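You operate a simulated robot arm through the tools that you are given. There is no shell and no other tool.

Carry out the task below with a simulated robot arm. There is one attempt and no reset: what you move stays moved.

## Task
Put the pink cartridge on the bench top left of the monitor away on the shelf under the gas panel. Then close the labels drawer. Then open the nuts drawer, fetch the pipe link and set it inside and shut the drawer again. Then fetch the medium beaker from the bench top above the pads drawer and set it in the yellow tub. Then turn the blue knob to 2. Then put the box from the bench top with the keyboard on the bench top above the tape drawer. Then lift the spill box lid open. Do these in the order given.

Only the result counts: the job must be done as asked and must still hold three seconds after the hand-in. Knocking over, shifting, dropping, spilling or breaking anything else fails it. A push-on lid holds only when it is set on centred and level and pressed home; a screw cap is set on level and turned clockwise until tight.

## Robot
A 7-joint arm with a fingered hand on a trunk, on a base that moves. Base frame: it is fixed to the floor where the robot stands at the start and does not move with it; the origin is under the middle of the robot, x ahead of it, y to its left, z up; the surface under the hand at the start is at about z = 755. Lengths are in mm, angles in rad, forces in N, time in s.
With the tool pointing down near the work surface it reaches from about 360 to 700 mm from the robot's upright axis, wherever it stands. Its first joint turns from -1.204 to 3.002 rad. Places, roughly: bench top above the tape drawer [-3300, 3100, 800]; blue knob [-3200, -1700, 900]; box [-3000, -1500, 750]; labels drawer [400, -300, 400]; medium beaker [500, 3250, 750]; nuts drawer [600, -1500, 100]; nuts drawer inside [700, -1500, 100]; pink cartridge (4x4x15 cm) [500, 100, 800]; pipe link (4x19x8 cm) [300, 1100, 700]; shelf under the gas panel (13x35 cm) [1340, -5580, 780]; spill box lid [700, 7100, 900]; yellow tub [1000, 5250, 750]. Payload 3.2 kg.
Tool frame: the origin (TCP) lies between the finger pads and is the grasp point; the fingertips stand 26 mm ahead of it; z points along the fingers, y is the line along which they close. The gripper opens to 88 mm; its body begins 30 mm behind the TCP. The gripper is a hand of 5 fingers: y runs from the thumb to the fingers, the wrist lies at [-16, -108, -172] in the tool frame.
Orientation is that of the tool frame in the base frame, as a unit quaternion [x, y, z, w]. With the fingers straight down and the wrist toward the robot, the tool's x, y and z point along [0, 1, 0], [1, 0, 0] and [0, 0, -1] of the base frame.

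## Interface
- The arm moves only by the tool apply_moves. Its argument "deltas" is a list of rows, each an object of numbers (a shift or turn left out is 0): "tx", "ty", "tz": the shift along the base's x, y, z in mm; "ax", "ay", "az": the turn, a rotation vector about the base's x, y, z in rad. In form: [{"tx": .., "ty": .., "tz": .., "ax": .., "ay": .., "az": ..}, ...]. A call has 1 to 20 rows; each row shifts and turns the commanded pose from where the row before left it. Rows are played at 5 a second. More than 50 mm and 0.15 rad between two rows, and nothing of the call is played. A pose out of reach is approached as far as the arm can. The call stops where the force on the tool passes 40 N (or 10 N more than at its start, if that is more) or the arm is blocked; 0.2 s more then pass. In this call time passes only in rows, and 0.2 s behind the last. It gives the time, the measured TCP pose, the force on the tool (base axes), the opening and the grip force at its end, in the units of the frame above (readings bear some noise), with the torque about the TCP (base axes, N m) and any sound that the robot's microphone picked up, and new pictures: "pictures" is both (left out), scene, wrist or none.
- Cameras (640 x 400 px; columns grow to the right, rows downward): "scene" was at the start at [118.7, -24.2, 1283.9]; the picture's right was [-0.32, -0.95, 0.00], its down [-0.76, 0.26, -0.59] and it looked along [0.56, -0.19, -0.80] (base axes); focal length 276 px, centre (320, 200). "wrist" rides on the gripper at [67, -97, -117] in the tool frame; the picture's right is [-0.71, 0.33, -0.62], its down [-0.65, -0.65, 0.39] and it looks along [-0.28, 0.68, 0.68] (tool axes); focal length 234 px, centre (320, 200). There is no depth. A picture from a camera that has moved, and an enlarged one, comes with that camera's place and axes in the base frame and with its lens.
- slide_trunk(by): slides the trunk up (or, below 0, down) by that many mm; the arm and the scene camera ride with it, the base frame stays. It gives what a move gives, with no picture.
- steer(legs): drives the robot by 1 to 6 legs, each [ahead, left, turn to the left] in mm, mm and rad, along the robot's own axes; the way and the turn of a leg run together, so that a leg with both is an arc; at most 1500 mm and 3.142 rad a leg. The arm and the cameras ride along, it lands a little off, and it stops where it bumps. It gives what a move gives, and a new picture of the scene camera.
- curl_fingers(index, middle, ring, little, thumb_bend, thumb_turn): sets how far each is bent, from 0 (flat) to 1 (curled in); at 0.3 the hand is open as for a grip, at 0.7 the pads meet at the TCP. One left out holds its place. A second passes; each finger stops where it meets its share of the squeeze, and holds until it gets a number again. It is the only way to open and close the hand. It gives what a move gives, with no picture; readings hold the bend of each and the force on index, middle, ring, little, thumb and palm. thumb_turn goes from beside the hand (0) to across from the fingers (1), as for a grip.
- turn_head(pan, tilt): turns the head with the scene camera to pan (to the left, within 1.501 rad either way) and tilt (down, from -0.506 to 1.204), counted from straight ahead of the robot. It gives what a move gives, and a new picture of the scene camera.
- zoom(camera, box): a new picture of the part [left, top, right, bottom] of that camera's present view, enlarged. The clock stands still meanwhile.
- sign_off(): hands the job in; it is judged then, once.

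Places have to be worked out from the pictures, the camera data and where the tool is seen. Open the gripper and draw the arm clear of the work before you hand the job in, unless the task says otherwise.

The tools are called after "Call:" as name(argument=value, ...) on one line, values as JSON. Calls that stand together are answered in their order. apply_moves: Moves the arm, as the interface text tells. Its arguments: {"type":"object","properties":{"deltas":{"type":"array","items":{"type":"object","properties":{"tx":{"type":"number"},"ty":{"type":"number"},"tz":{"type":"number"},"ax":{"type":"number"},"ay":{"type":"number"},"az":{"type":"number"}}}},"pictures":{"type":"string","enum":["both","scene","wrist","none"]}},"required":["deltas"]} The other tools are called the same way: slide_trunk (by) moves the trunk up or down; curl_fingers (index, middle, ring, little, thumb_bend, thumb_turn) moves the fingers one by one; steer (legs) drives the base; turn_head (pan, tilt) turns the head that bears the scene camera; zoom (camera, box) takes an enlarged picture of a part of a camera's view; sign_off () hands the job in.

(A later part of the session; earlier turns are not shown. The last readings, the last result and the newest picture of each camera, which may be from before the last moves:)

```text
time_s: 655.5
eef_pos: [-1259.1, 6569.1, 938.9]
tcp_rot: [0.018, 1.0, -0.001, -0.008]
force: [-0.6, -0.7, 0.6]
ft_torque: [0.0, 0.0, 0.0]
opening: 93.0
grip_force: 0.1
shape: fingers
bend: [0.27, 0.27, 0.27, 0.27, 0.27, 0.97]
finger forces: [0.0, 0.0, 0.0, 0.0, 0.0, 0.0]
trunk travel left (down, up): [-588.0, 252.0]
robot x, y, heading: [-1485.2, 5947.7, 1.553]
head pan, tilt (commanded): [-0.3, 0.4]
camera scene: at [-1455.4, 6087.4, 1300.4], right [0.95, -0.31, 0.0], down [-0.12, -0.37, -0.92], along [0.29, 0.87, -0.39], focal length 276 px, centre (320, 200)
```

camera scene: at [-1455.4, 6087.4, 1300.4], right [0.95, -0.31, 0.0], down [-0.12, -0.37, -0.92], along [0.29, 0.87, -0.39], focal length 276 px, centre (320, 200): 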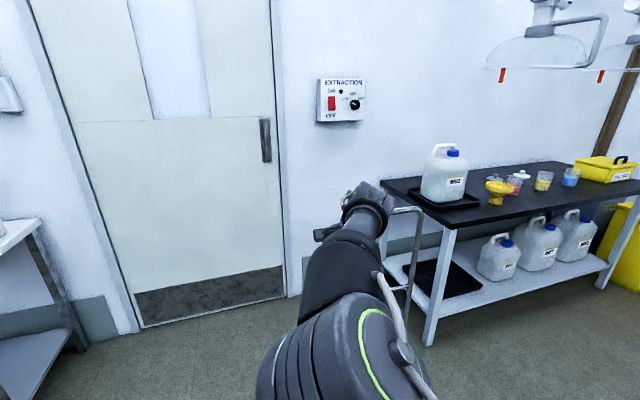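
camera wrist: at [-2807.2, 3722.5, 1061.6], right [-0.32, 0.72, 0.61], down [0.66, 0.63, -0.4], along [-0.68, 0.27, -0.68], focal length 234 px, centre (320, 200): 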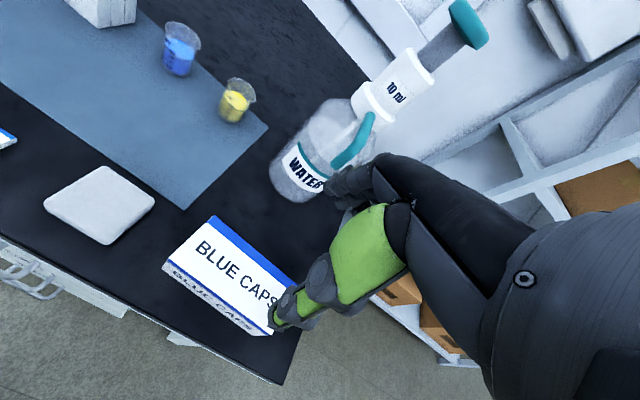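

Clear. I slide right (+x) to come in front of the spill box.

Call:
steer(legs=[[0, -1450, 0.018], [0, -500, 0]])

Call:
turn_head(pan=0.0, tilt=0.4)

```text
time_s: 665.2
eef_pos: [671.9, 6565.1, 938.2]
tcp_rot: [0.009, 1.0, -0.003, -0.009]
force: [0.0, 0.4, 0.3]
ft_torque: [-0.01, 0.0, -0.01]
opening: 93.6
grip_force: 0.1
shape: fingers
bend: [0.27, 0.27, 0.27, 0.27, 0.27, 0.97]
finger forces: [0.1, 0.0, 0.0, 0.1, 0.0, 0.0]
trunk travel left (down, up): [-588.0, 252.0]
robot x, y, heading: [460.9, 5937.5, 1.573]
head pan, tilt (commanded): [-0.3, 0.4]
camera scene: at [485.1, 6079.7, 1300.4], right [0.96, -0.29, 0.0], down [-0.11, -0.37, -0.92], along [0.27, 0.88, -0.39], focal length 276 px, centre (320, 200)
```

scene: 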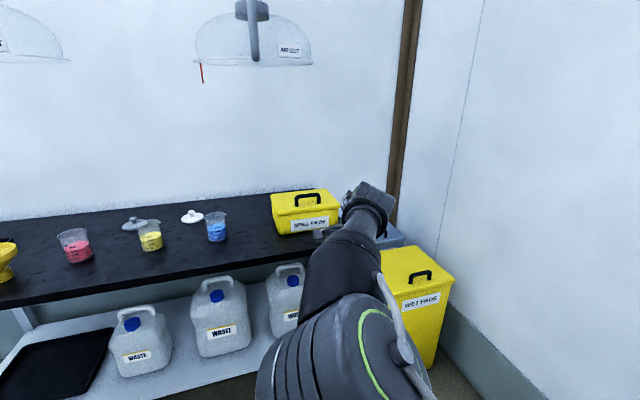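

```text
time_s: 666.0
eef_pos: [672.6, 6566.6, 939.5]
tcp_rot: [0.009, 1.0, -0.002, -0.01]
force: [0.0, 0.0, 0.1]
ft_torque: [0.0, 0.02, 0.01]
opening: 93.5
grip_force: 0.1
shape: fingers
bend: [0.27, 0.27, 0.27, 0.27, 0.27, 0.97]
finger forces: [0.0, 0.0, 0.1, 0.0, 0.0, 0.0]
trunk travel left (down, up): [-588.0, 252.0]
robot x, y, heading: [458.6, 5941.9, 1.569]
head pan, tilt (commanded): [0.0, 0.4]
camera scene: at [457.3, 6083.8, 1300.5], right [1.0, 0.0, 0.0], down [0.0, -0.39, -0.92], along [0.0, 0.92, -0.39], focal length 276 px, centre (320, 200)
```

scene: 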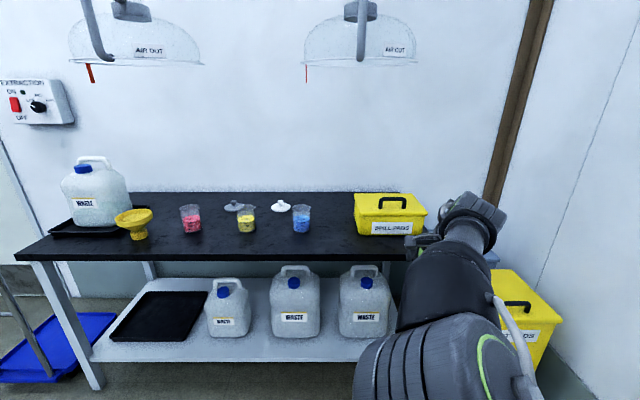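

I zoom in on the yellow "SPILL PADS" box and its lid.

Call:
zoom(camera="scene", box=[330, 170, 450, 260])

```text
4.44 times, centred on (390, 215) of scene
camera zoom: at [457.3, 6083.8, 1300.5], right [1.0, 0.0, 0.0], down [0.0, -0.39, -0.92], along [0.0, 0.92, -0.39], focal length 1227 px, centre (9, 133)
```

zoom: 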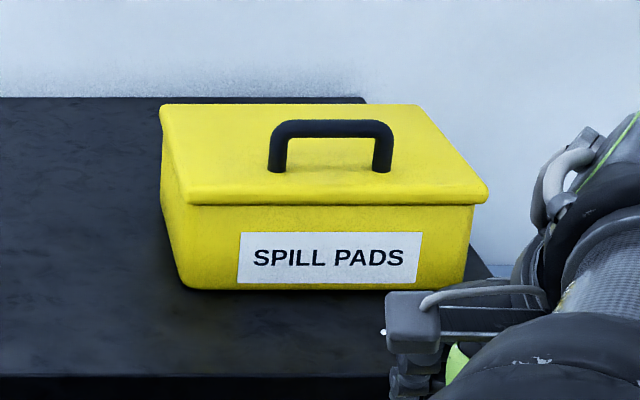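

The lid has a bow handle (bar along x, ≈(740, 7074, 887)) in the front half, so the hinge must be at the back (y≈7225). I raise the hand a little and drive closer to view it with the wrist camera.

Call:
apply_moves(deltas=[{"tz": 25}, {"tz": 25}, {"tz": 20}], pictures="none")

Call:
steer(legs=[[440, -68, 0]])

Call:
apply_moves(deltas=[{"tz": 0}], pictures="wrist")

Call:
turn_head(pan=-0.15, tilt=0.7)

```text
time_s: 666.8
eef_pos: [670.6, 6566.2, 1009.8]
tcp_rot: [0.008, 1.0, -0.001, -0.009]
force: [0.2, -0.1, -0.2]
ft_torque: [0.0, 0.0, -0.01]
opening: 93.4
grip_force: 0.2
shape: fingers
bend: [0.27, 0.27, 0.27, 0.27, 0.27, 0.97]
finger forces: [0.0, 0.0, 0.0, 0.1, 0.0, 0.1]
trunk travel left (down, up): [-588.0, 252.0]
robot x, y, heading: [458.1, 5941.0, 1.574]
head pan, tilt (commanded): [0.0, 0.4]
```

```text
time_s: 669.5
eef_pos: [737.7, 7006.7, 1009.4]
tcp_rot: [0.007, 1.0, -0.002, -0.009]
force: [0.0, -1.0, -0.4]
ft_torque: [-0.01, 0.0, 0.02]
opening: 93.1
grip_force: 0.1
shape: fingers
bend: [0.27, 0.27, 0.27, 0.27, 0.27, 0.97]
finger forces: [0.0, 0.0, 0.1, 0.0, 0.0, 0.1]
trunk travel left (down, up): [-588.0, 252.0]
robot x, y, heading: [525.4, 6383.8, 1.572]
head pan, tilt (commanded): [0.0, 0.4]
camera scene: at [524.2, 6525.3, 1300.4], right [1.0, 0.0, 0.0], down [0.0, -0.39, -0.92], along [0.0, 0.92, -0.39], focal length 276 px, centre (320, 200)
```

scene: 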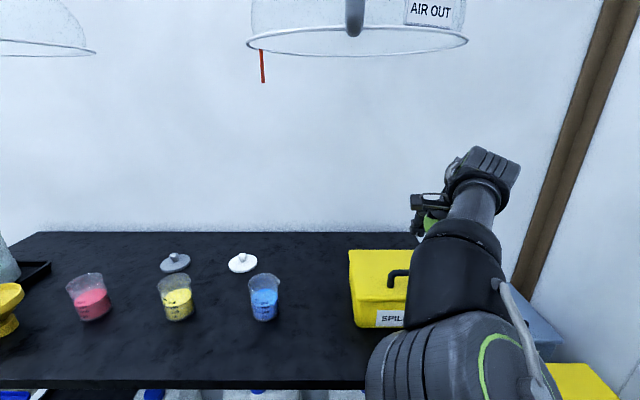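

```text
time_s: 669.9
eef_pos: [737.3, 7007.3, 1008.5]
tcp_rot: [0.007, 1.0, -0.002, -0.008]
force: [0.0, 0.0, -1.1]
ft_torque: [0.02, -0.02, -0.04]
opening: 93.5
grip_force: 0.0
shape: fingers
bend: [0.27, 0.27, 0.27, 0.27, 0.27, 0.97]
finger forces: [0.0, 0.0, 0.0, 0.0, 0.0, 0.1]
trunk travel left (down, up): [-588.0, 252.0]
robot x, y, heading: [522.6, 6382.2, 1.575]
head pan, tilt (commanded): [0.0, 0.4]
camera wrist: at [670.3, 6911.2, 1128.3], right [0.72, 0.32, 0.61], down [0.63, -0.66, -0.4], along [0.28, 0.67, -0.69], focal length 234 px, centre (320, 200)
```

wrist: 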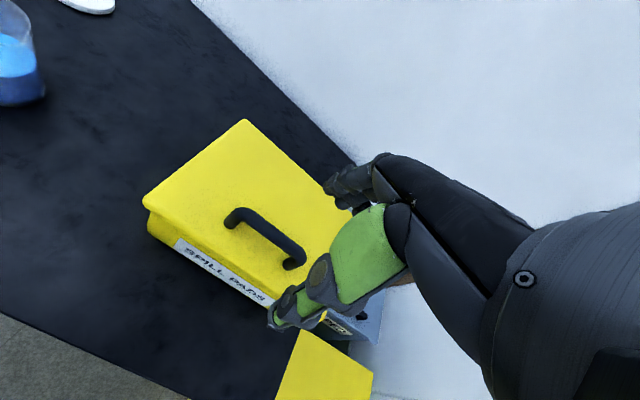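

```text
time_s: 670.7
eef_pos: [736.0, 7007.2, 1009.9]
tcp_rot: [0.007, 1.0, -0.002, -0.008]
force: [-0.4, 0.2, 0.2]
ft_torque: [-0.02, -0.01, 0.0]
opening: 93.7
grip_force: 0.0
shape: fingers
bend: [0.27, 0.27, 0.27, 0.27, 0.27, 0.97]
finger forces: [0.0, 0.1, 0.0, 0.1, 0.0, 0.0]
trunk travel left (down, up): [-588.0, 252.0]
robot x, y, heading: [528.4, 6381.9, 1.572]
head pan, tilt (commanded): [-0.15, 0.7]
camera scene: at [536.8, 6516.3, 1273.7], right [0.99, -0.15, 0.0], down [-0.09, -0.64, -0.77], along [0.11, 0.76, -0.64], focal length 276 px, centre (320, 200)
```

scene: 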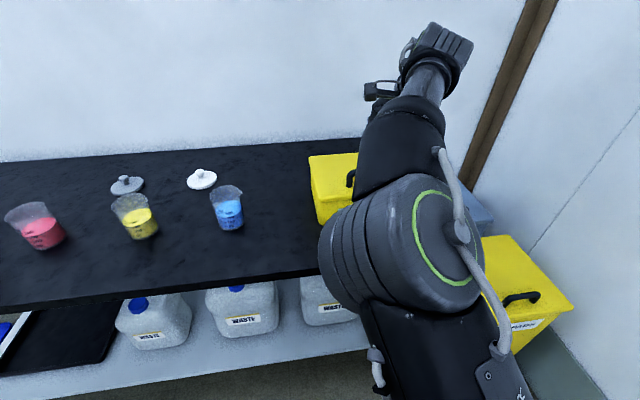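

I zoom in on lid and handle through the wrist camera for accurate geometry.

Call:
zoom(camera="wrist", box=[130, 100, 370, 340])

Call:
zoom(camera="wrist", box=[200, 180, 330, 300])

```text
1.67 times, centred on (250, 220) of wrist
camera zoom: at [670.3, 6911.2, 1128.4], right [0.72, 0.32, 0.61], down [0.63, -0.66, -0.4], along [0.28, 0.67, -0.69], focal length 390 px, centre (437, 167)
```

zoom: 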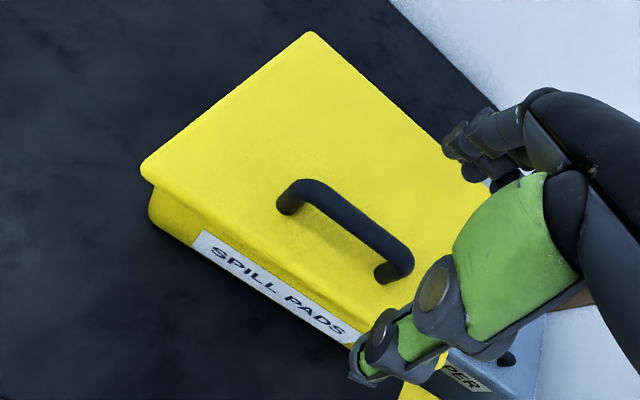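

```text
3.33 times, centred on (265, 240) of wrist
camera zoom: at [670.3, 6911.2, 1128.4], right [0.72, 0.32, 0.61], down [0.63, -0.66, -0.4], along [0.28, 0.67, -0.69], focal length 781 px, centre (503, 67)
```

zoom: 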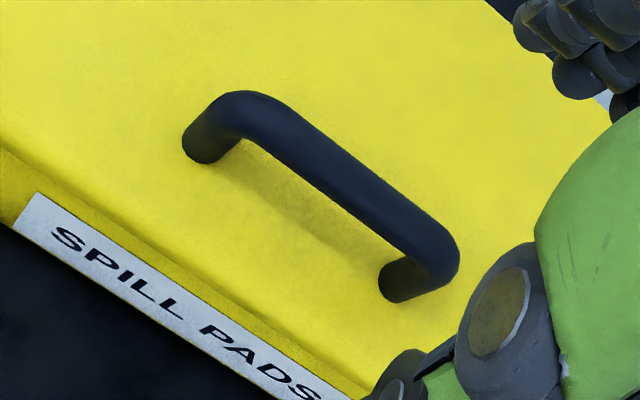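

Handle bar centre ≈ (739, 7048, 893); lid top z≈855, spanning y 7017–7199, hinge at the back. I drive 115 mm closer and bring the hand above the bar.

Call:
steer(legs=[[115, 0, 0]])

Call:
apply_moves(deltas=[{"ty": -25, "tx": 1}, {"ty": -25, "tx": 1}, {"ty": -24}, {"tz": -25}, {"tz": -20}, {"tz": 0}], pictures="wrist")

Call:
zoom(camera="wrist", box=[180, 140, 400, 340])

```text
time_s: 671.9
eef_pos: [736.0, 7121.4, 1007.2]
tcp_rot: [0.007, 1.0, -0.001, -0.009]
force: [-0.5, 0.1, -0.2]
ft_torque: [-0.01, -0.01, 0.01]
opening: 93.2
grip_force: 0.1
shape: fingers
bend: [0.27, 0.27, 0.27, 0.27, 0.27, 0.97]
finger forces: [0.0, 0.1, 0.0, 0.0, 0.1, 0.0]
trunk travel left (down, up): [-588.0, 252.0]
robot x, y, heading: [525.5, 6497.7, 1.577]
head pan, tilt (commanded): [-0.15, 0.7]
camera scene: at [536.3, 6631.9, 1273.5], right [0.99, -0.15, 0.0], down [-0.09, -0.64, -0.76], along [0.11, 0.76, -0.64], focal length 276 px, centre (320, 200)
```

scene: 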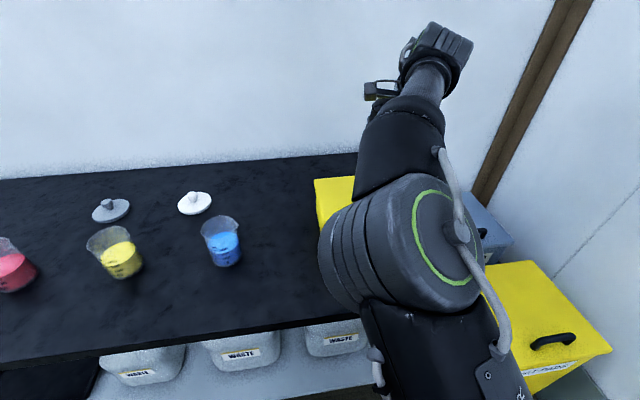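

```text
time_s: 673.3
eef_pos: [741.2, 7047.1, 963.5]
tcp_rot: [0.01, 1.0, 0.0, -0.016]
force: [0.4, 0.0, -0.1]
ft_torque: [-0.03, -0.02, -0.02]
opening: 93.5
grip_force: 0.0
shape: fingers
bend: [0.27, 0.27, 0.27, 0.27, 0.27, 0.97]
finger forces: [0.0, 0.0, 0.0, 0.0, 0.0, 0.0]
trunk travel left (down, up): [-588.0, 252.0]
robot x, y, heading: [527.9, 6500.0, 1.577]
head pan, tilt (commanded): [-0.15, 0.7]
camera wrist: at [675.2, 6951.7, 1083.9], right [0.73, 0.32, 0.6], down [0.62, -0.67, -0.41], along [0.27, 0.67, -0.69], focal length 234 px, centre (320, 200)
```

wrist: 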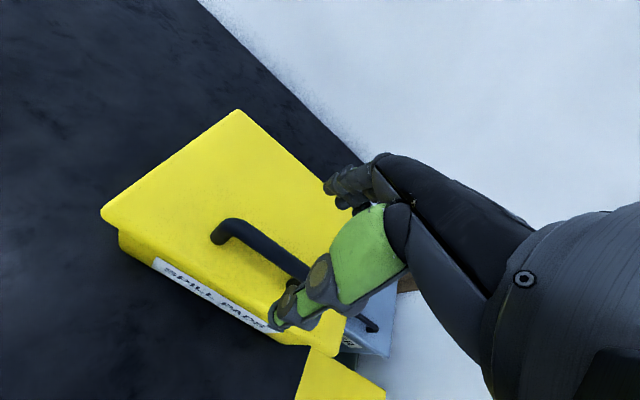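

```text
2.00 times, centred on (290, 240) of wrist
camera zoom: at [675.2, 6951.7, 1083.9], right [0.73, 0.32, 0.6], down [0.62, -0.67, -0.41], along [0.27, 0.67, -0.69], focal length 468 px, centre (380, 120)
```

zoom: 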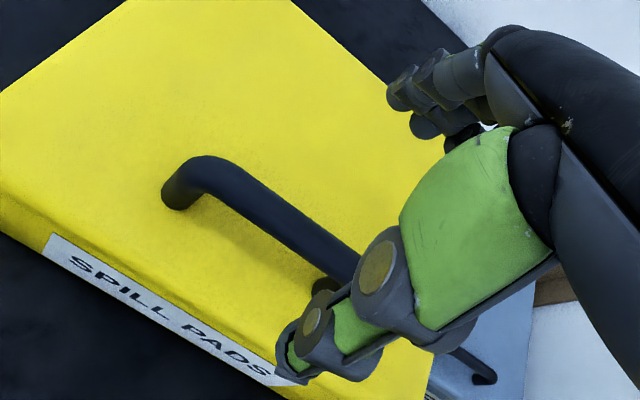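

The bar is at y≈7049, centre z≈891; the hand is right above it. I descend to TCP z≈888.

Call:
apply_moves(deltas=[{"tz": -25, "ty": 1}, {"tz": -25, "tx": -2}, {"tz": -15}, {"tz": -9}, {"tz": 0}], pictures="wrist")

Call:
zoom(camera="wrist", box=[180, 140, 400, 340])

```text
time_s: 674.5
eef_pos: [740.1, 7049.3, 893.6]
tcp_rot: [0.013, 1.0, 0.004, -0.02]
force: [0.5, -0.2, -0.2]
ft_torque: [-0.06, -0.01, 0.03]
opening: 93.7
grip_force: 0.0
shape: fingers
bend: [0.27, 0.27, 0.27, 0.27, 0.27, 0.97]
finger forces: [0.0, 0.1, 0.1, 0.0, 0.1, 0.0]
trunk travel left (down, up): [-588.0, 252.0]
robot x, y, heading: [527.8, 6499.7, 1.576]
head pan, tilt (commanded): [-0.15, 0.7]
camera wrist: at [674.9, 6952.7, 1014.5], right [0.74, 0.31, 0.6], down [0.62, -0.67, -0.42], along [0.27, 0.68, -0.68], focal length 234 px, centre (320, 200)
```

wrist: 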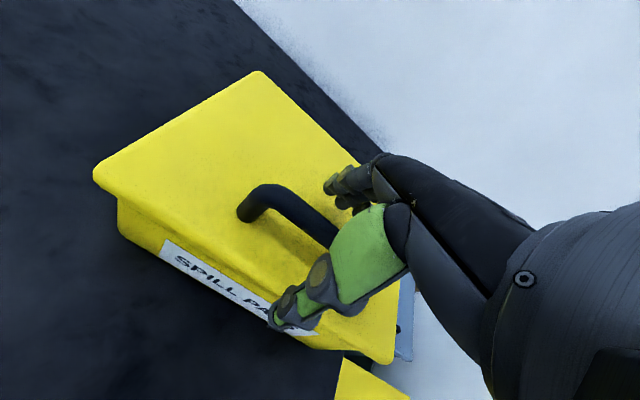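

```text
2.00 times, centred on (290, 240) of wrist
camera zoom: at [674.9, 6952.7, 1014.5], right [0.74, 0.31, 0.6], down [0.62, -0.67, -0.42], along [0.27, 0.68, -0.68], focal length 468 px, centre (380, 120)
```

zoom: 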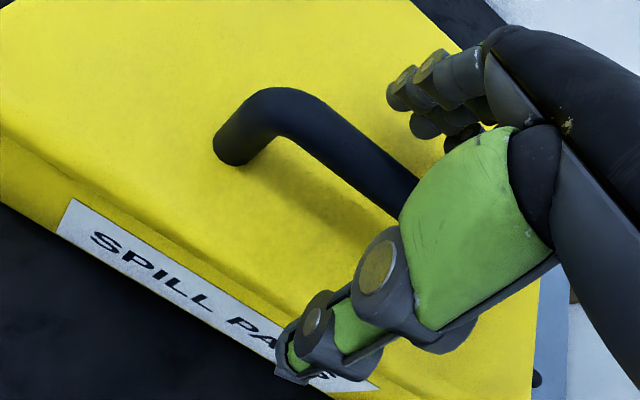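

The bar lies at the TCP between thumb and fingers. I close the hand around it.

Call:
curl_fingers(index=0.6, middle=0.6, ring=0.6, little=0.6, thumb_bend=0.58)

Call:
curl_fingers(index=0.78, middle=0.78, ring=0.78, little=0.78, thumb_bend=0.72)

Call:
zoom(camera="wrist", box=[180, 140, 400, 340])

```text
time_s: 675.5
eef_pos: [741.0, 7049.5, 891.1]
tcp_rot: [0.014, 1.0, 0.001, -0.02]
force: [-0.1, -0.4, 1.0]
ft_torque: [-0.03, -0.01, 0.0]
opening: 27.9
grip_force: 0.1
shape: fingers
bend: [0.6, 0.6, 0.6, 0.6, 0.57, 0.97]
finger forces: [0.0, 0.0, 0.0, 0.1, 0.1, 0.1]
trunk travel left (down, up): [-588.0, 252.0]
robot x, y, heading: [523.1, 6496.3, 1.571]
head pan, tilt (commanded): [-0.15, 0.7]
```

```text
time_s: 676.5
eef_pos: [740.4, 7051.3, 888.1]
tcp_rot: [0.014, 1.0, -0.002, -0.022]
force: [-1.0, 11.1, -2.7]
ft_torque: [0.19, 0.26, 0.84]
opening: 1.9
grip_force: 16.8
shape: fingers
bend: [0.78, 0.78, 0.75, 0.76, 0.65, 0.97]
finger forces: [1.8, 0.1, 10.8, 11.6, 9.1, 0.0]
trunk travel left (down, up): [-588.0, 252.0]
robot x, y, heading: [526.0, 6498.8, 1.57]
head pan, tilt (commanded): [-0.15, 0.7]
```

```text
2.00 times, centred on (290, 240) of wrist
camera zoom: at [675.6, 6956.2, 1009.3], right [0.74, 0.31, 0.59], down [0.61, -0.67, -0.41], along [0.27, 0.67, -0.69], focal length 468 px, centre (380, 120)
```

zoom: 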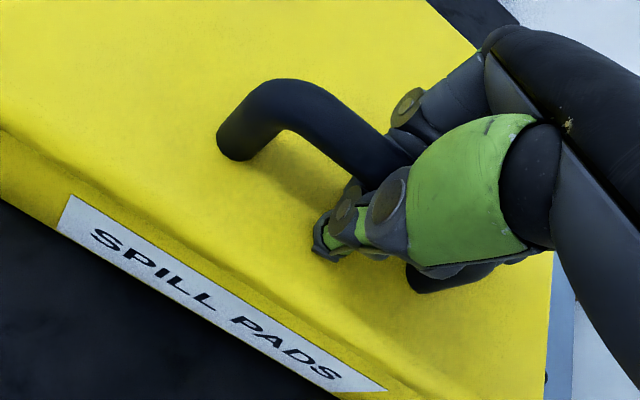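

The fingers enclose the bar. I start lifting along the arc about the rear hinge (r≈157 mm), first 15°, checking forces.

Call:
apply_moves(deltas=[{"ty": 2.3, "tz": 6.5}, {"ty": 2.3, "tz": 6.4}, {"ty": 2.9, "tz": 6.2}, {"ty": 2.8, "tz": 6.2}, {"ty": 3.4, "tz": 6}, {"ty": 3.3, "tz": 6}, {"tz": 0}], pictures="both")

```text
time_s: 678.1
eef_pos: [740.1, 7067.4, 930.2]
tcp_rot: [0.013, 1.0, 0.002, -0.022]
force: [-0.5, 5.8, -7.2]
ft_torque: [-0.41, 0.76, 0.51]
opening: 3.2
grip_force: 30.6
shape: fingers
bend: [0.77, 0.77, 0.76, 0.76, 0.66, 0.97]
finger forces: [7.2, 3.8, 10.0, 8.5, 32.3, 0.0]
trunk travel left (down, up): [-588.0, 252.0]
robot x, y, heading: [525.2, 6494.9, 1.574]
head pan, tilt (commanded): [-0.15, 0.7]
camera scene: at [537.0, 6633.9, 1273.3], right [0.99, -0.15, 0.0], down [-0.09, -0.64, -0.76], along [0.11, 0.76, -0.65], focal length 276 px, centre (320, 200)
camera wrist: at [675.9, 6971.4, 1049.7], right [0.74, 0.31, 0.59], down [0.62, -0.67, -0.42], along [0.26, 0.68, -0.69], focal length 234 px, centre (320, 200)
```

scene: 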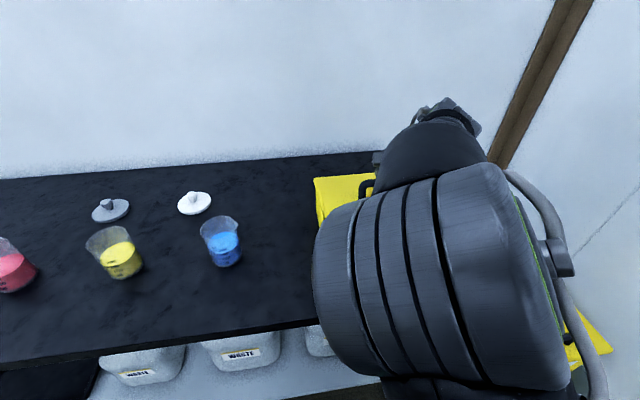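
wrist: 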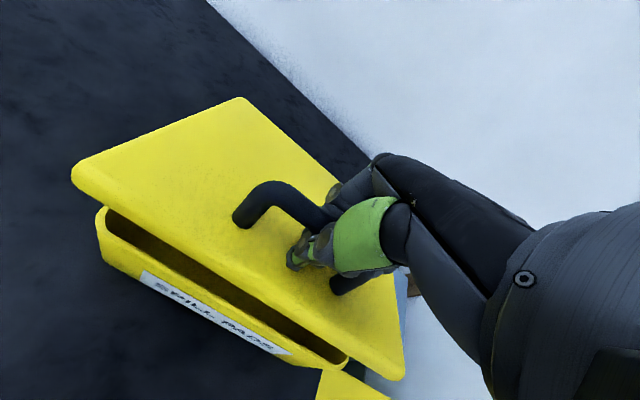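

The lid hinges at the back and opens smoothly with small forces. I continue the arc to ~45°.

Call:
apply_moves(deltas=[{"ty": 3.9, "tz": 5.6}, {"ty": 3.9, "tz": 5.6}, {"ty": 4.3, "tz": 5.3}, {"ty": 4.4, "tz": 5.3}, {"ty": 4.8, "tz": 4.9}, {"ty": 4.8, "tz": 4.8}, {"ty": 5.2, "tz": 4.5}, {"ty": 5.2, "tz": 4.4}, {"ty": 5.6, "tz": 4}, {"ty": 5.6, "tz": 4}, {"ty": 5.9, "tz": 3.5}, {"ty": 5.9, "tz": 3.4}, {"tz": 0}], pictures="wrist")

```text
time_s: 680.9
eef_pos: [738.6, 7125.0, 981.5]
tcp_rot: [0.008, 1.0, -0.002, -0.008]
force: [9.5, -1.2, 1.1]
ft_torque: [0.01, 0.45, 0.25]
opening: 0.0
grip_force: 21.0
shape: fingers
bend: [0.77, 0.78, 0.77, 0.77, 0.66, 0.97]
finger forces: [2.5, 0.7, 4.9, 8.5, 25.6, 0.0]
trunk travel left (down, up): [-588.0, 252.0]
robot x, y, heading: [523.1, 6496.6, 1.573]
head pan, tilt (commanded): [-0.15, 0.7]
camera wrist: at [672.8, 7029.0, 1101.7], right [0.72, 0.32, 0.61], down [0.63, -0.67, -0.4], along [0.28, 0.67, -0.68], focal length 234 px, centre (320, 200)
```

wrist: 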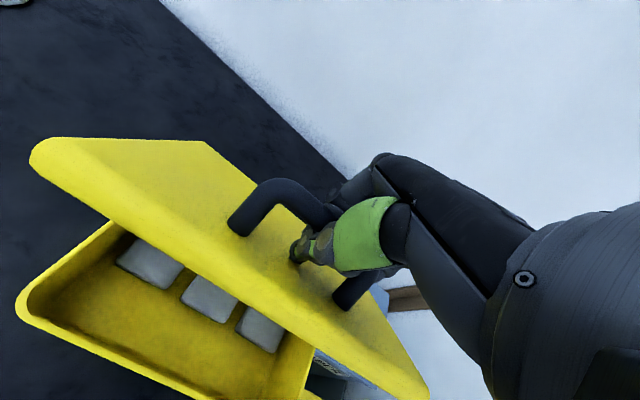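

About 45° open, pads visible inside, forces low. I continue to ~60°.

Call:
apply_moves(deltas=[{"ty": 6.1, "tz": 3}, {"ty": 6.2, "tz": 2.9}, {"ty": 6.4, "tz": 2.4}, {"ty": 6.4, "tz": 2.4}, {"ty": 6.6, "tz": 1.8}, {"ty": 6.6, "tz": 1.8}, {"tz": 0}], pictures="wrist")

```text
time_s: 682.5
eef_pos: [737.7, 7164.4, 995.1]
tcp_rot: [0.007, 1.0, -0.002, -0.011]
force: [8.9, -0.8, -1.9]
ft_torque: [-0.02, 0.14, 0.24]
opening: 0.0
grip_force: 6.4
shape: fingers
bend: [0.77, 0.78, 0.78, 0.78, 0.67, 0.97]
finger forces: [0.6, 0.1, 1.8, 7.1, 4.2, 0.0]
trunk travel left (down, up): [-588.0, 252.0]
robot x, y, heading: [523.7, 6498.8, 1.578]
head pan, tilt (commanded): [-0.15, 0.7]
camera wrist: at [672.3, 7068.3, 1115.9], right [0.72, 0.32, 0.61], down [0.63, -0.66, -0.4], along [0.28, 0.67, -0.69], focal length 234 px, centre (320, 200)
```

wrist: 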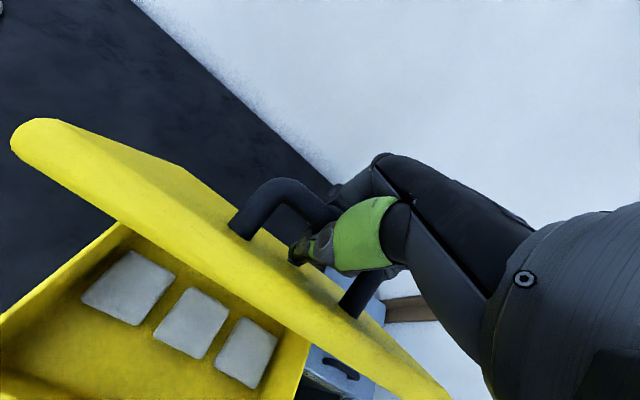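

At ~60° the path is nearly straight along +y, so I continue by driving the base ahead 35 mm while holding the handle.

Call:
apply_moves(deltas=[{"ty": 4, "tz": 1.5}, {"ty": 4, "tz": 1.5}], pictures="none")

Call:
steer(legs=[[30, 0, 0]])

Call:
apply_moves(deltas=[{"tz": 0}], pictures="wrist")

```text
time_s: 683.1
eef_pos: [739.6, 7173.3, 998.0]
tcp_rot: [0.007, 1.0, -0.003, -0.011]
force: [8.8, 0.1, -3.9]
ft_torque: [-0.02, 0.19, 0.16]
opening: 0.2
grip_force: 7.2
shape: fingers
bend: [0.77, 0.78, 0.78, 0.78, 0.67, 0.97]
finger forces: [0.8, 0.1, 2.4, 7.0, 3.4, 0.0]
trunk travel left (down, up): [-588.0, 252.0]
robot x, y, heading: [528.7, 6496.1, 1.575]
head pan, tilt (commanded): [-0.15, 0.7]
```

```text
time_s: 684.0
eef_pos: [736.2, 7204.0, 998.5]
tcp_rot: [0.007, 1.0, -0.002, -0.009]
force: [1.0, 0.1, -4.5]
ft_torque: [-0.04, 0.16, 0.09]
opening: 0.0
grip_force: 3.1
shape: fingers
bend: [0.77, 0.78, 0.78, 0.77, 0.67, 0.97]
finger forces: [0.1, 0.0, 0.0, 4.5, 1.7, 0.0]
trunk travel left (down, up): [-588.0, 252.0]
robot x, y, heading: [525.2, 6525.3, 1.572]
head pan, tilt (commanded): [-0.15, 0.7]
camera scene: at [536.6, 6663.1, 1273.3], right [0.99, -0.15, 0.0], down [-0.09, -0.64, -0.76], along [0.11, 0.76, -0.65], focal length 276 px, centre (320, 200)
```

scene: 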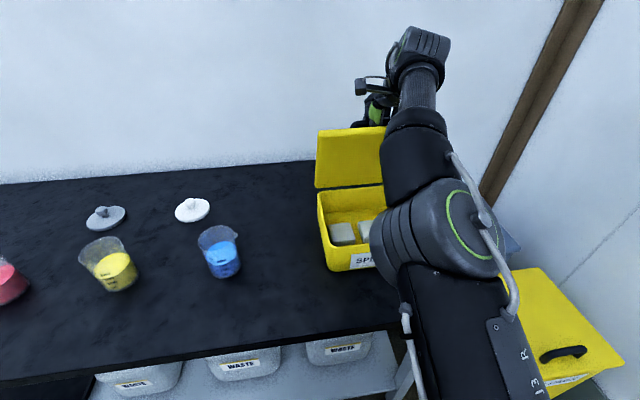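

```text
time_s: 684.4
eef_pos: [736.7, 7202.3, 998.4]
tcp_rot: [0.008, 1.0, -0.003, -0.01]
force: [1.6, -0.4, -3.7]
ft_torque: [0.04, 0.19, 0.09]
opening: 0.1
grip_force: 4.0
shape: fingers
bend: [0.77, 0.78, 0.78, 0.78, 0.67, 0.97]
finger forces: [0.0, 0.0, 0.0, 4.7, 2.1, 0.1]
trunk travel left (down, up): [-588.0, 252.0]
robot x, y, heading: [524.8, 6528.2, 1.571]
head pan, tilt (commanded): [-0.15, 0.7]
camera wrist: at [670.0, 7107.3, 1118.0], right [0.72, 0.33, 0.61], down [0.63, -0.67, -0.4], along [0.27, 0.67, -0.69], focal length 234 px, centre (320, 200)
```

wrist: 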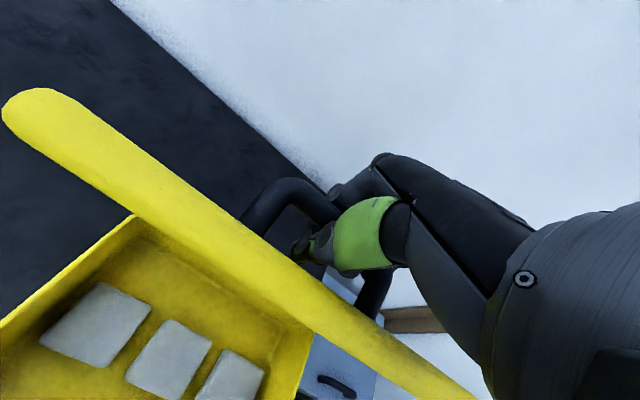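

The lid is at ~75°. I drive another 30 mm.

Call:
steer(legs=[[30, 0, 0]])

Call:
apply_moves(deltas=[{"tz": -1}], pictures="wrist")

```text
time_s: 685.2
eef_pos: [736.2, 7234.5, 997.8]
tcp_rot: [0.007, 1.0, -0.002, -0.01]
force: [1.6, -0.9, -5.9]
ft_torque: [0.01, 0.25, 0.07]
opening: 0.0
grip_force: 3.6
shape: fingers
bend: [0.77, 0.78, 0.78, 0.77, 0.67, 0.97]
finger forces: [0.0, 0.1, 0.4, 4.5, 2.4, 0.0]
trunk travel left (down, up): [-588.0, 252.0]
robot x, y, heading: [523.4, 6555.5, 1.575]
head pan, tilt (commanded): [-0.15, 0.7]
camera scene: at [536.8, 6693.3, 1273.3], right [0.99, -0.15, 0.0], down [-0.09, -0.64, -0.76], along [0.11, 0.76, -0.65], focal length 276 px, centre (320, 200)
```

scene: 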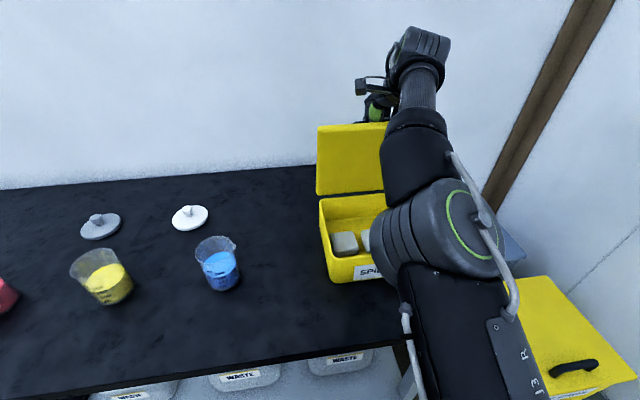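

```text
time_s: 685.6
eef_pos: [737.0, 7233.2, 997.8]
tcp_rot: [0.008, 1.0, -0.003, -0.009]
force: [0.9, -0.1, -3.4]
ft_torque: [0.01, 0.11, 0.07]
opening: 0.1
grip_force: 3.0
shape: fingers
bend: [0.77, 0.78, 0.78, 0.78, 0.67, 0.97]
finger forces: [0.0, 0.0, 0.1, 3.6, 2.0, 0.0]
trunk travel left (down, up): [-588.0, 252.0]
robot x, y, heading: [524.5, 6558.6, 1.574]
head pan, tilt (commanded): [-0.15, 0.7]
camera wrist: at [670.1, 7136.9, 1117.1], right [0.72, 0.33, 0.61], down [0.63, -0.66, -0.4], along [0.28, 0.67, -0.69], focal length 234 px, centre (320, 200)
```

wrist: 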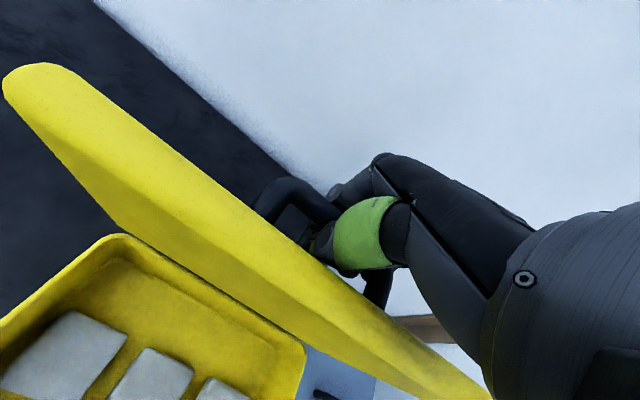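

About 85°. I go 25 mm further with a slight lowering to pass the vertical.

Call:
steer(legs=[[22, 0, 0]])

Call:
apply_moves(deltas=[{"tz": -2}, {"tz": -2}, {"tz": 0}], pictures="both")

```text
time_s: 686.4
eef_pos: [736.2, 7255.8, 996.2]
tcp_rot: [0.007, 1.0, -0.003, -0.01]
force: [1.9, -2.1, -11.8]
ft_torque: [0.11, 0.29, 0.05]
opening: 0.3
grip_force: 6.3
shape: fingers
bend: [0.77, 0.78, 0.78, 0.77, 0.67, 0.97]
finger forces: [0.1, 0.0, 1.3, 5.6, 4.9, 0.0]
trunk travel left (down, up): [-588.0, 252.0]
robot x, y, heading: [526.1, 6578.7, 1.577]
head pan, tilt (commanded): [-0.15, 0.7]
camera scene: at [537.1, 6715.5, 1273.2], right [0.99, -0.15, 0.0], down [-0.09, -0.64, -0.76], along [0.11, 0.76, -0.65], focal length 276 px, centre (320, 200)
```

scene: 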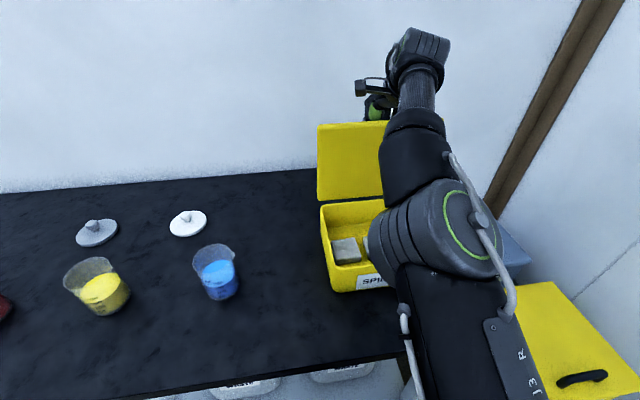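

```text
time_s: 687.2
eef_pos: [736.4, 7253.1, 993.3]
tcp_rot: [0.007, 1.0, -0.003, -0.01]
force: [2.1, 0.6, 0.1]
ft_torque: [0.01, 0.07, 0.16]
opening: 0.1
grip_force: 2.6
shape: fingers
bend: [0.77, 0.78, 0.78, 0.78, 0.67, 0.97]
finger forces: [0.0, 0.1, 0.0, 2.5, 1.8, 0.0]
trunk travel left (down, up): [-588.0, 252.0]
robot x, y, heading: [522.4, 6578.3, 1.578]
head pan, tilt (commanded): [-0.15, 0.7]
camera scene: at [536.6, 6712.9, 1273.6], right [0.99, -0.15, 0.0], down [-0.09, -0.64, -0.76], along [0.11, 0.76, -0.64], focal length 276 px, centre (320, 200)
camera wrist: at [669.8, 7158.2, 1113.1], right [0.72, 0.32, 0.61], down [0.63, -0.66, -0.4], along [0.28, 0.67, -0.69], focal length 234 px, centre (320, 200)
```

scene: 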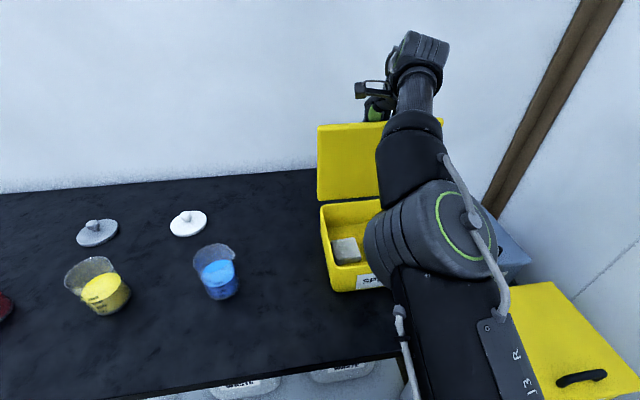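
wrist: 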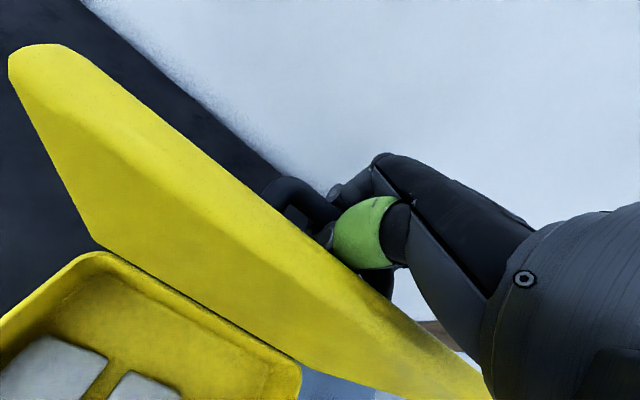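

The lid is about vertical now. I push ~25 mm further back (lowering slightly) so that it leans backward past vertical.

Call:
steer(legs=[[18, 0, 0]])

Call:
apply_moves(deltas=[{"tz": -3}, {"tz": -3}, {"tz": 0}], pictures="wrist")

```text
time_s: 688.0
eef_pos: [735.9, 7272.7, 990.6]
tcp_rot: [0.007, 1.0, -0.004, -0.011]
force: [1.2, -4.7, -8.8]
ft_torque: [0.05, 0.21, 0.08]
opening: 1.2
grip_force: 6.8
shape: fingers
bend: [0.78, 0.78, 0.78, 0.77, 0.66, 0.97]
finger forces: [0.1, 0.1, 0.6, 4.6, 8.4, 0.0]
trunk travel left (down, up): [-588.0, 252.0]
robot x, y, heading: [524.5, 6596.8, 1.575]
head pan, tilt (commanded): [-0.15, 0.7]
camera scene: at [536.9, 6732.9, 1273.2], right [0.99, -0.15, 0.0], down [-0.09, -0.64, -0.76], along [0.11, 0.76, -0.65], focal length 276 px, centre (320, 200)
```

scene: 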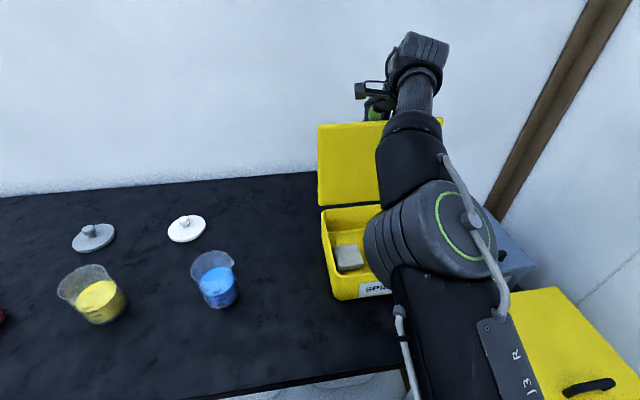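

```text
time_s: 688.8
eef_pos: [735.3, 7271.5, 987.8]
tcp_rot: [0.008, 1.0, -0.004, -0.01]
force: [1.8, -0.1, 2.0]
ft_torque: [-0.19, 0.07, 0.08]
opening: 0.1
grip_force: 4.4
shape: fingers
bend: [0.78, 0.78, 0.78, 0.78, 0.67, 0.97]
finger forces: [0.0, 0.1, 0.1, 1.1, 6.8, 0.0]
trunk travel left (down, up): [-588.0, 252.0]
robot x, y, heading: [522.1, 6600.3, 1.577]
head pan, tilt (commanded): [-0.15, 0.7]
camera wrist: at [669.2, 7175.4, 1106.9], right [0.72, 0.33, 0.61], down [0.63, -0.66, -0.4], along [0.28, 0.67, -0.69], focal length 234 px, centre (320, 200)
```

wrist: 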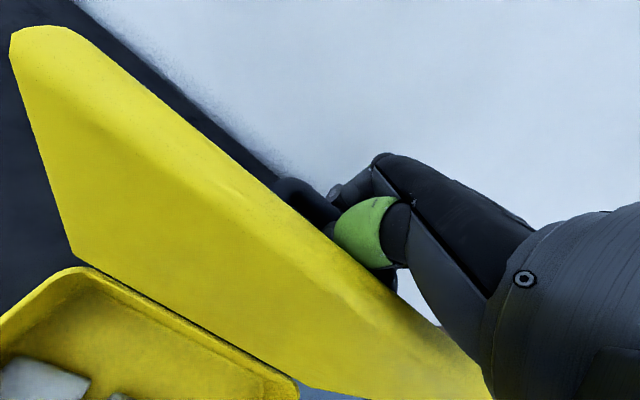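

It leans slightly backward now. I push another ~20 mm to be safely past vertical.

Call:
steer(legs=[[18, 0, 0]])

Call:
apply_moves(deltas=[{"tz": -3}, {"tz": -4}, {"tz": 0}], pictures="wrist")

```text
time_s: 689.5
eef_pos: [734.6, 7289.7, 984.6]
tcp_rot: [0.007, 1.0, -0.006, -0.011]
force: [0.9, -5.6, -9.5]
ft_torque: [-0.25, 0.02, 0.08]
opening: 4.3
grip_force: 14.0
shape: fingers
bend: [0.78, 0.78, 0.78, 0.78, 0.63, 0.96]
finger forces: [0.0, 0.1, 0.0, 1.7, 26.9, 0.0]
trunk travel left (down, up): [-588.0, 252.0]
robot x, y, heading: [522.9, 6616.9, 1.576]
head pan, tilt (commanded): [-0.15, 0.7]
camera scene: at [536.3, 6750.0, 1273.3], right [0.99, -0.15, 0.0], down [-0.09, -0.64, -0.76], along [0.11, 0.76, -0.65], focal length 276 px, centre (320, 200)
```

scene: 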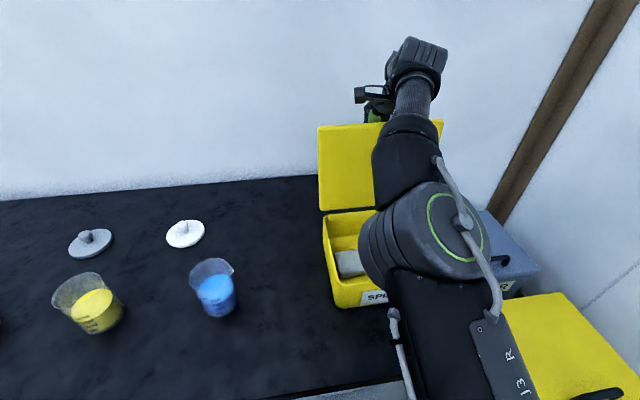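

```text
time_s: 690.3
eef_pos: [735.1, 7288.1, 980.9]
tcp_rot: [0.007, 1.0, -0.004, -0.01]
force: [1.4, 1.2, 11.5]
ft_torque: [-0.92, 0.15, 0.07]
opening: 2.4
grip_force: 13.1
shape: fingers
bend: [0.78, 0.78, 0.78, 0.78, 0.64, 0.97]
finger forces: [0.0, 0.0, 0.1, 0.0, 26.1, 0.0]
trunk travel left (down, up): [-588.0, 252.0]
robot x, y, heading: [526.2, 6612.1, 1.576]
head pan, tilt (commanded): [-0.15, 0.7]
camera wrist: at [668.6, 7192.5, 1099.8], right [0.72, 0.33, 0.61], down [0.63, -0.67, -0.4], along [0.28, 0.67, -0.69], focal length 234 px, centre (320, 200)
```

wrist: 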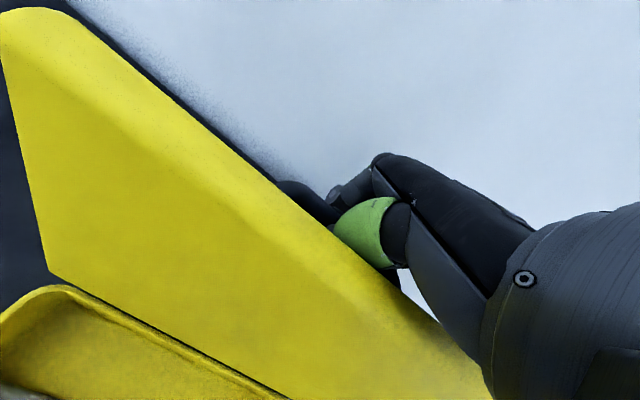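

The hand now touches the lid edge; the lid is ~8–15° past vertical. I relieve upward, open only the four fingers (the thumb would push the lid forward), and check.

Call:
apply_moves(deltas=[{"tz": 3}, {"tz": 3}, {"tz": 0}], pictures="none")

Call:
curl_fingers(index=0.3, middle=0.3, ring=0.3, little=0.3)

Call:
apply_moves(deltas=[{"ty": 5}, {"ty": 5}, {"tz": 0}], pictures="wrist")

```text
time_s: 691.1
eef_pos: [736.7, 7288.5, 982.2]
tcp_rot: [0.006, 1.0, -0.009, -0.01]
force: [-1.3, -6.3, -12.4]
ft_torque: [0.08, -0.13, 0.0]
opening: 3.0
grip_force: 11.2
shape: fingers
bend: [0.78, 0.78, 0.78, 0.78, 0.64, 0.97]
finger forces: [0.1, 0.0, 0.0, 0.0, 22.7, 0.1]
trunk travel left (down, up): [-588.0, 252.0]
robot x, y, heading: [527.8, 6618.4, 1.576]
head pan, tilt (commanded): [-0.15, 0.7]
```

```text
time_s: 692.1
eef_pos: [735.7, 7290.4, 984.2]
tcp_rot: [0.007, 1.0, -0.007, -0.01]
force: [-1.0, -9.0, -16.8]
ft_torque: [0.21, -0.12, 0.04]
opening: 54.6
grip_force: 11.5
shape: fingers
bend: [0.3, 0.3, 0.3, 0.3, 0.63, 0.96]
finger forces: [0.0, 0.0, 0.0, 0.1, 23.4, 0.0]
trunk travel left (down, up): [-588.0, 252.0]
robot x, y, heading: [523.5, 6614.5, 1.572]
head pan, tilt (commanded): [-0.15, 0.7]
```

```text
time_s: 692.9
eef_pos: [735.8, 7299.0, 982.3]
tcp_rot: [0.008, 1.0, -0.006, -0.011]
force: [-2.4, -12.1, -21.6]
ft_torque: [0.25, -0.17, 0.03]
opening: 59.4
grip_force: 15.0
shape: fingers
bend: [0.3, 0.3, 0.3, 0.3, 0.6, 0.96]
finger forces: [0.0, 0.1, 0.0, 0.0, 30.1, 0.0]
trunk travel left (down, up): [-588.0, 252.0]
robot x, y, heading: [525.8, 6614.0, 1.575]
head pan, tilt (commanded): [-0.15, 0.7]
camera wrist: at [670.0, 7204.9, 1103.1], right [0.72, 0.33, 0.6], down [0.63, -0.67, -0.39], along [0.27, 0.67, -0.69], focal length 234 px, centre (320, 200)
```

wrist: 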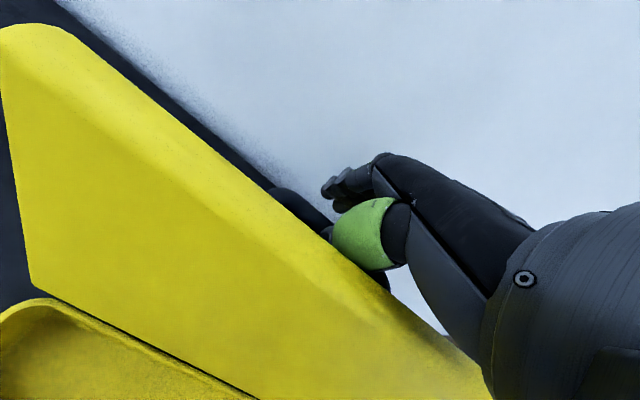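

The thumb is hooked under the bar and strained; I lower a few mm to relieve it.

Call:
apply_moves(deltas=[{"tz": -3}, {"tz": -3}, {"tz": 0}], pictures="none")

```text
time_s: 693.7
eef_pos: [736.2, 7297.4, 981.1]
tcp_rot: [0.007, 1.0, -0.003, -0.009]
force: [0.6, -4.3, 3.6]
ft_torque: [-0.94, 0.12, 0.05]
opening: 58.5
grip_force: 20.4
shape: fingers
bend: [0.3, 0.3, 0.3, 0.3, 0.6, 0.96]
finger forces: [0.0, 0.0, 0.0, 0.0, 39.7, 0.1]
trunk travel left (down, up): [-588.0, 252.0]
robot x, y, heading: [523.6, 6613.8, 1.572]
head pan, tilt (commanded): [-0.15, 0.7]
```

The thumb still presses on the bar; I relax it a little (0.60 → 0.52).

Call:
curl_fingers(thumb_bend=0.52)

Call:
apply_moves(deltas=[{"tz": 0}], pictures="both")

```text
time_s: 694.7
eef_pos: [736.0, 7299.6, 978.2]
tcp_rot: [0.007, 1.0, -0.005, -0.01]
force: [-0.3, 0.4, 0.1]
ft_torque: [-0.06, 0.02, -0.04]
opening: 63.9
grip_force: 0.3
shape: fingers
bend: [0.3, 0.3, 0.3, 0.3, 0.52, 0.97]
finger forces: [0.1, 0.0, 0.0, 0.0, 0.6, 0.1]
trunk travel left (down, up): [-588.0, 252.0]
robot x, y, heading: [524.3, 6614.8, 1.572]
head pan, tilt (commanded): [-0.15, 0.7]
```

```text
time_s: 695.1
eef_pos: [735.7, 7299.0, 978.4]
tcp_rot: [0.006, 1.0, -0.005, -0.01]
force: [-0.4, 1.1, -0.3]
ft_torque: [0.0, -0.01, 0.0]
opening: 63.9
grip_force: 0.2
shape: fingers
bend: [0.3, 0.3, 0.3, 0.3, 0.52, 0.97]
finger forces: [0.0, 0.0, 0.0, 0.1, 0.5, 0.0]
trunk travel left (down, up): [-588.0, 252.0]
robot x, y, heading: [524.7, 6617.2, 1.576]
head pan, tilt (commanded): [-0.15, 0.7]
camera scene: at [535.6, 6749.0, 1273.6], right [0.99, -0.15, 0.0], down [-0.09, -0.64, -0.76], along [0.11, 0.76, -0.64], focal length 276 px, centre (320, 200)
camera wrist: at [669.1, 7204.0, 1098.8], right [0.72, 0.33, 0.61], down [0.63, -0.67, -0.39], along [0.27, 0.67, -0.69], focal length 234 px, centre (320, 200)
```

scene: 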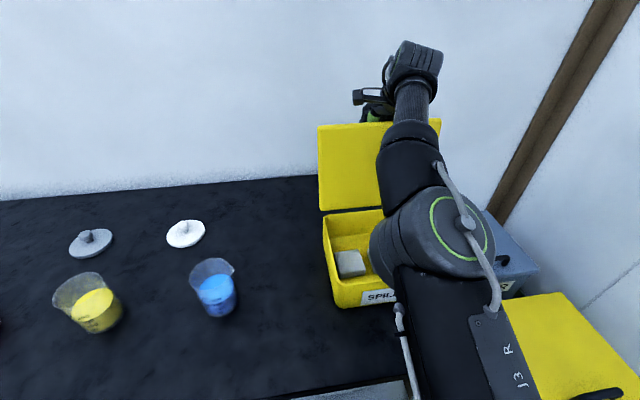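
wrist: 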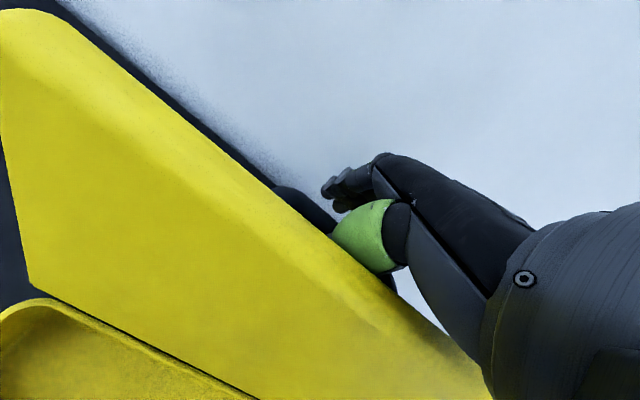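

No contact force now and the lid stays open by itself. I raise the hand straight up slowly.

Call:
apply_moves(deltas=[{"tz": 6}, {"tz": 8}, {"tz": 10}, {"tz": 10}, {"tz": 0}], pictures="wrist")

```text
time_s: 696.3
eef_pos: [735.0, 7294.1, 1008.6]
tcp_rot: [0.007, 1.0, -0.006, -0.009]
force: [0.1, 0.8, 0.5]
ft_torque: [-0.02, 0.05, 0.0]
opening: 63.8
grip_force: 0.1
shape: fingers
bend: [0.3, 0.3, 0.3, 0.3, 0.52, 0.97]
finger forces: [0.1, 0.0, 0.0, 0.0, 0.2, 0.1]
out of reach, approached as far as the arm can: row 4
trunk travel left (down, up): [-588.0, 252.0]
robot x, y, heading: [528.3, 6613.3, 1.575]
head pan, tilt (commanded): [-0.15, 0.7]
camera wrist: at [668.9, 7199.3, 1129.7], right [0.72, 0.33, 0.61], down [0.63, -0.67, -0.39], along [0.27, 0.67, -0.69], focal length 234 px, centre (320, 200)
```

wrist: 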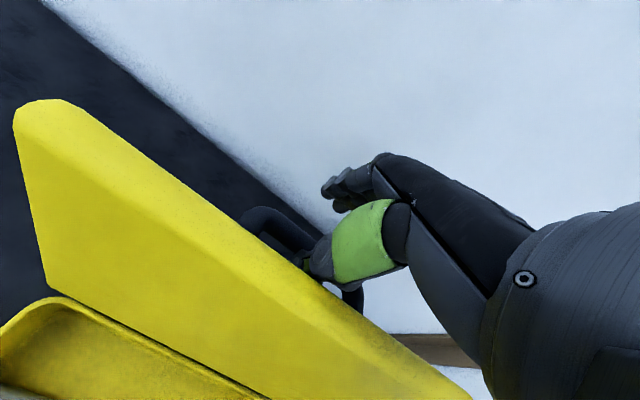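

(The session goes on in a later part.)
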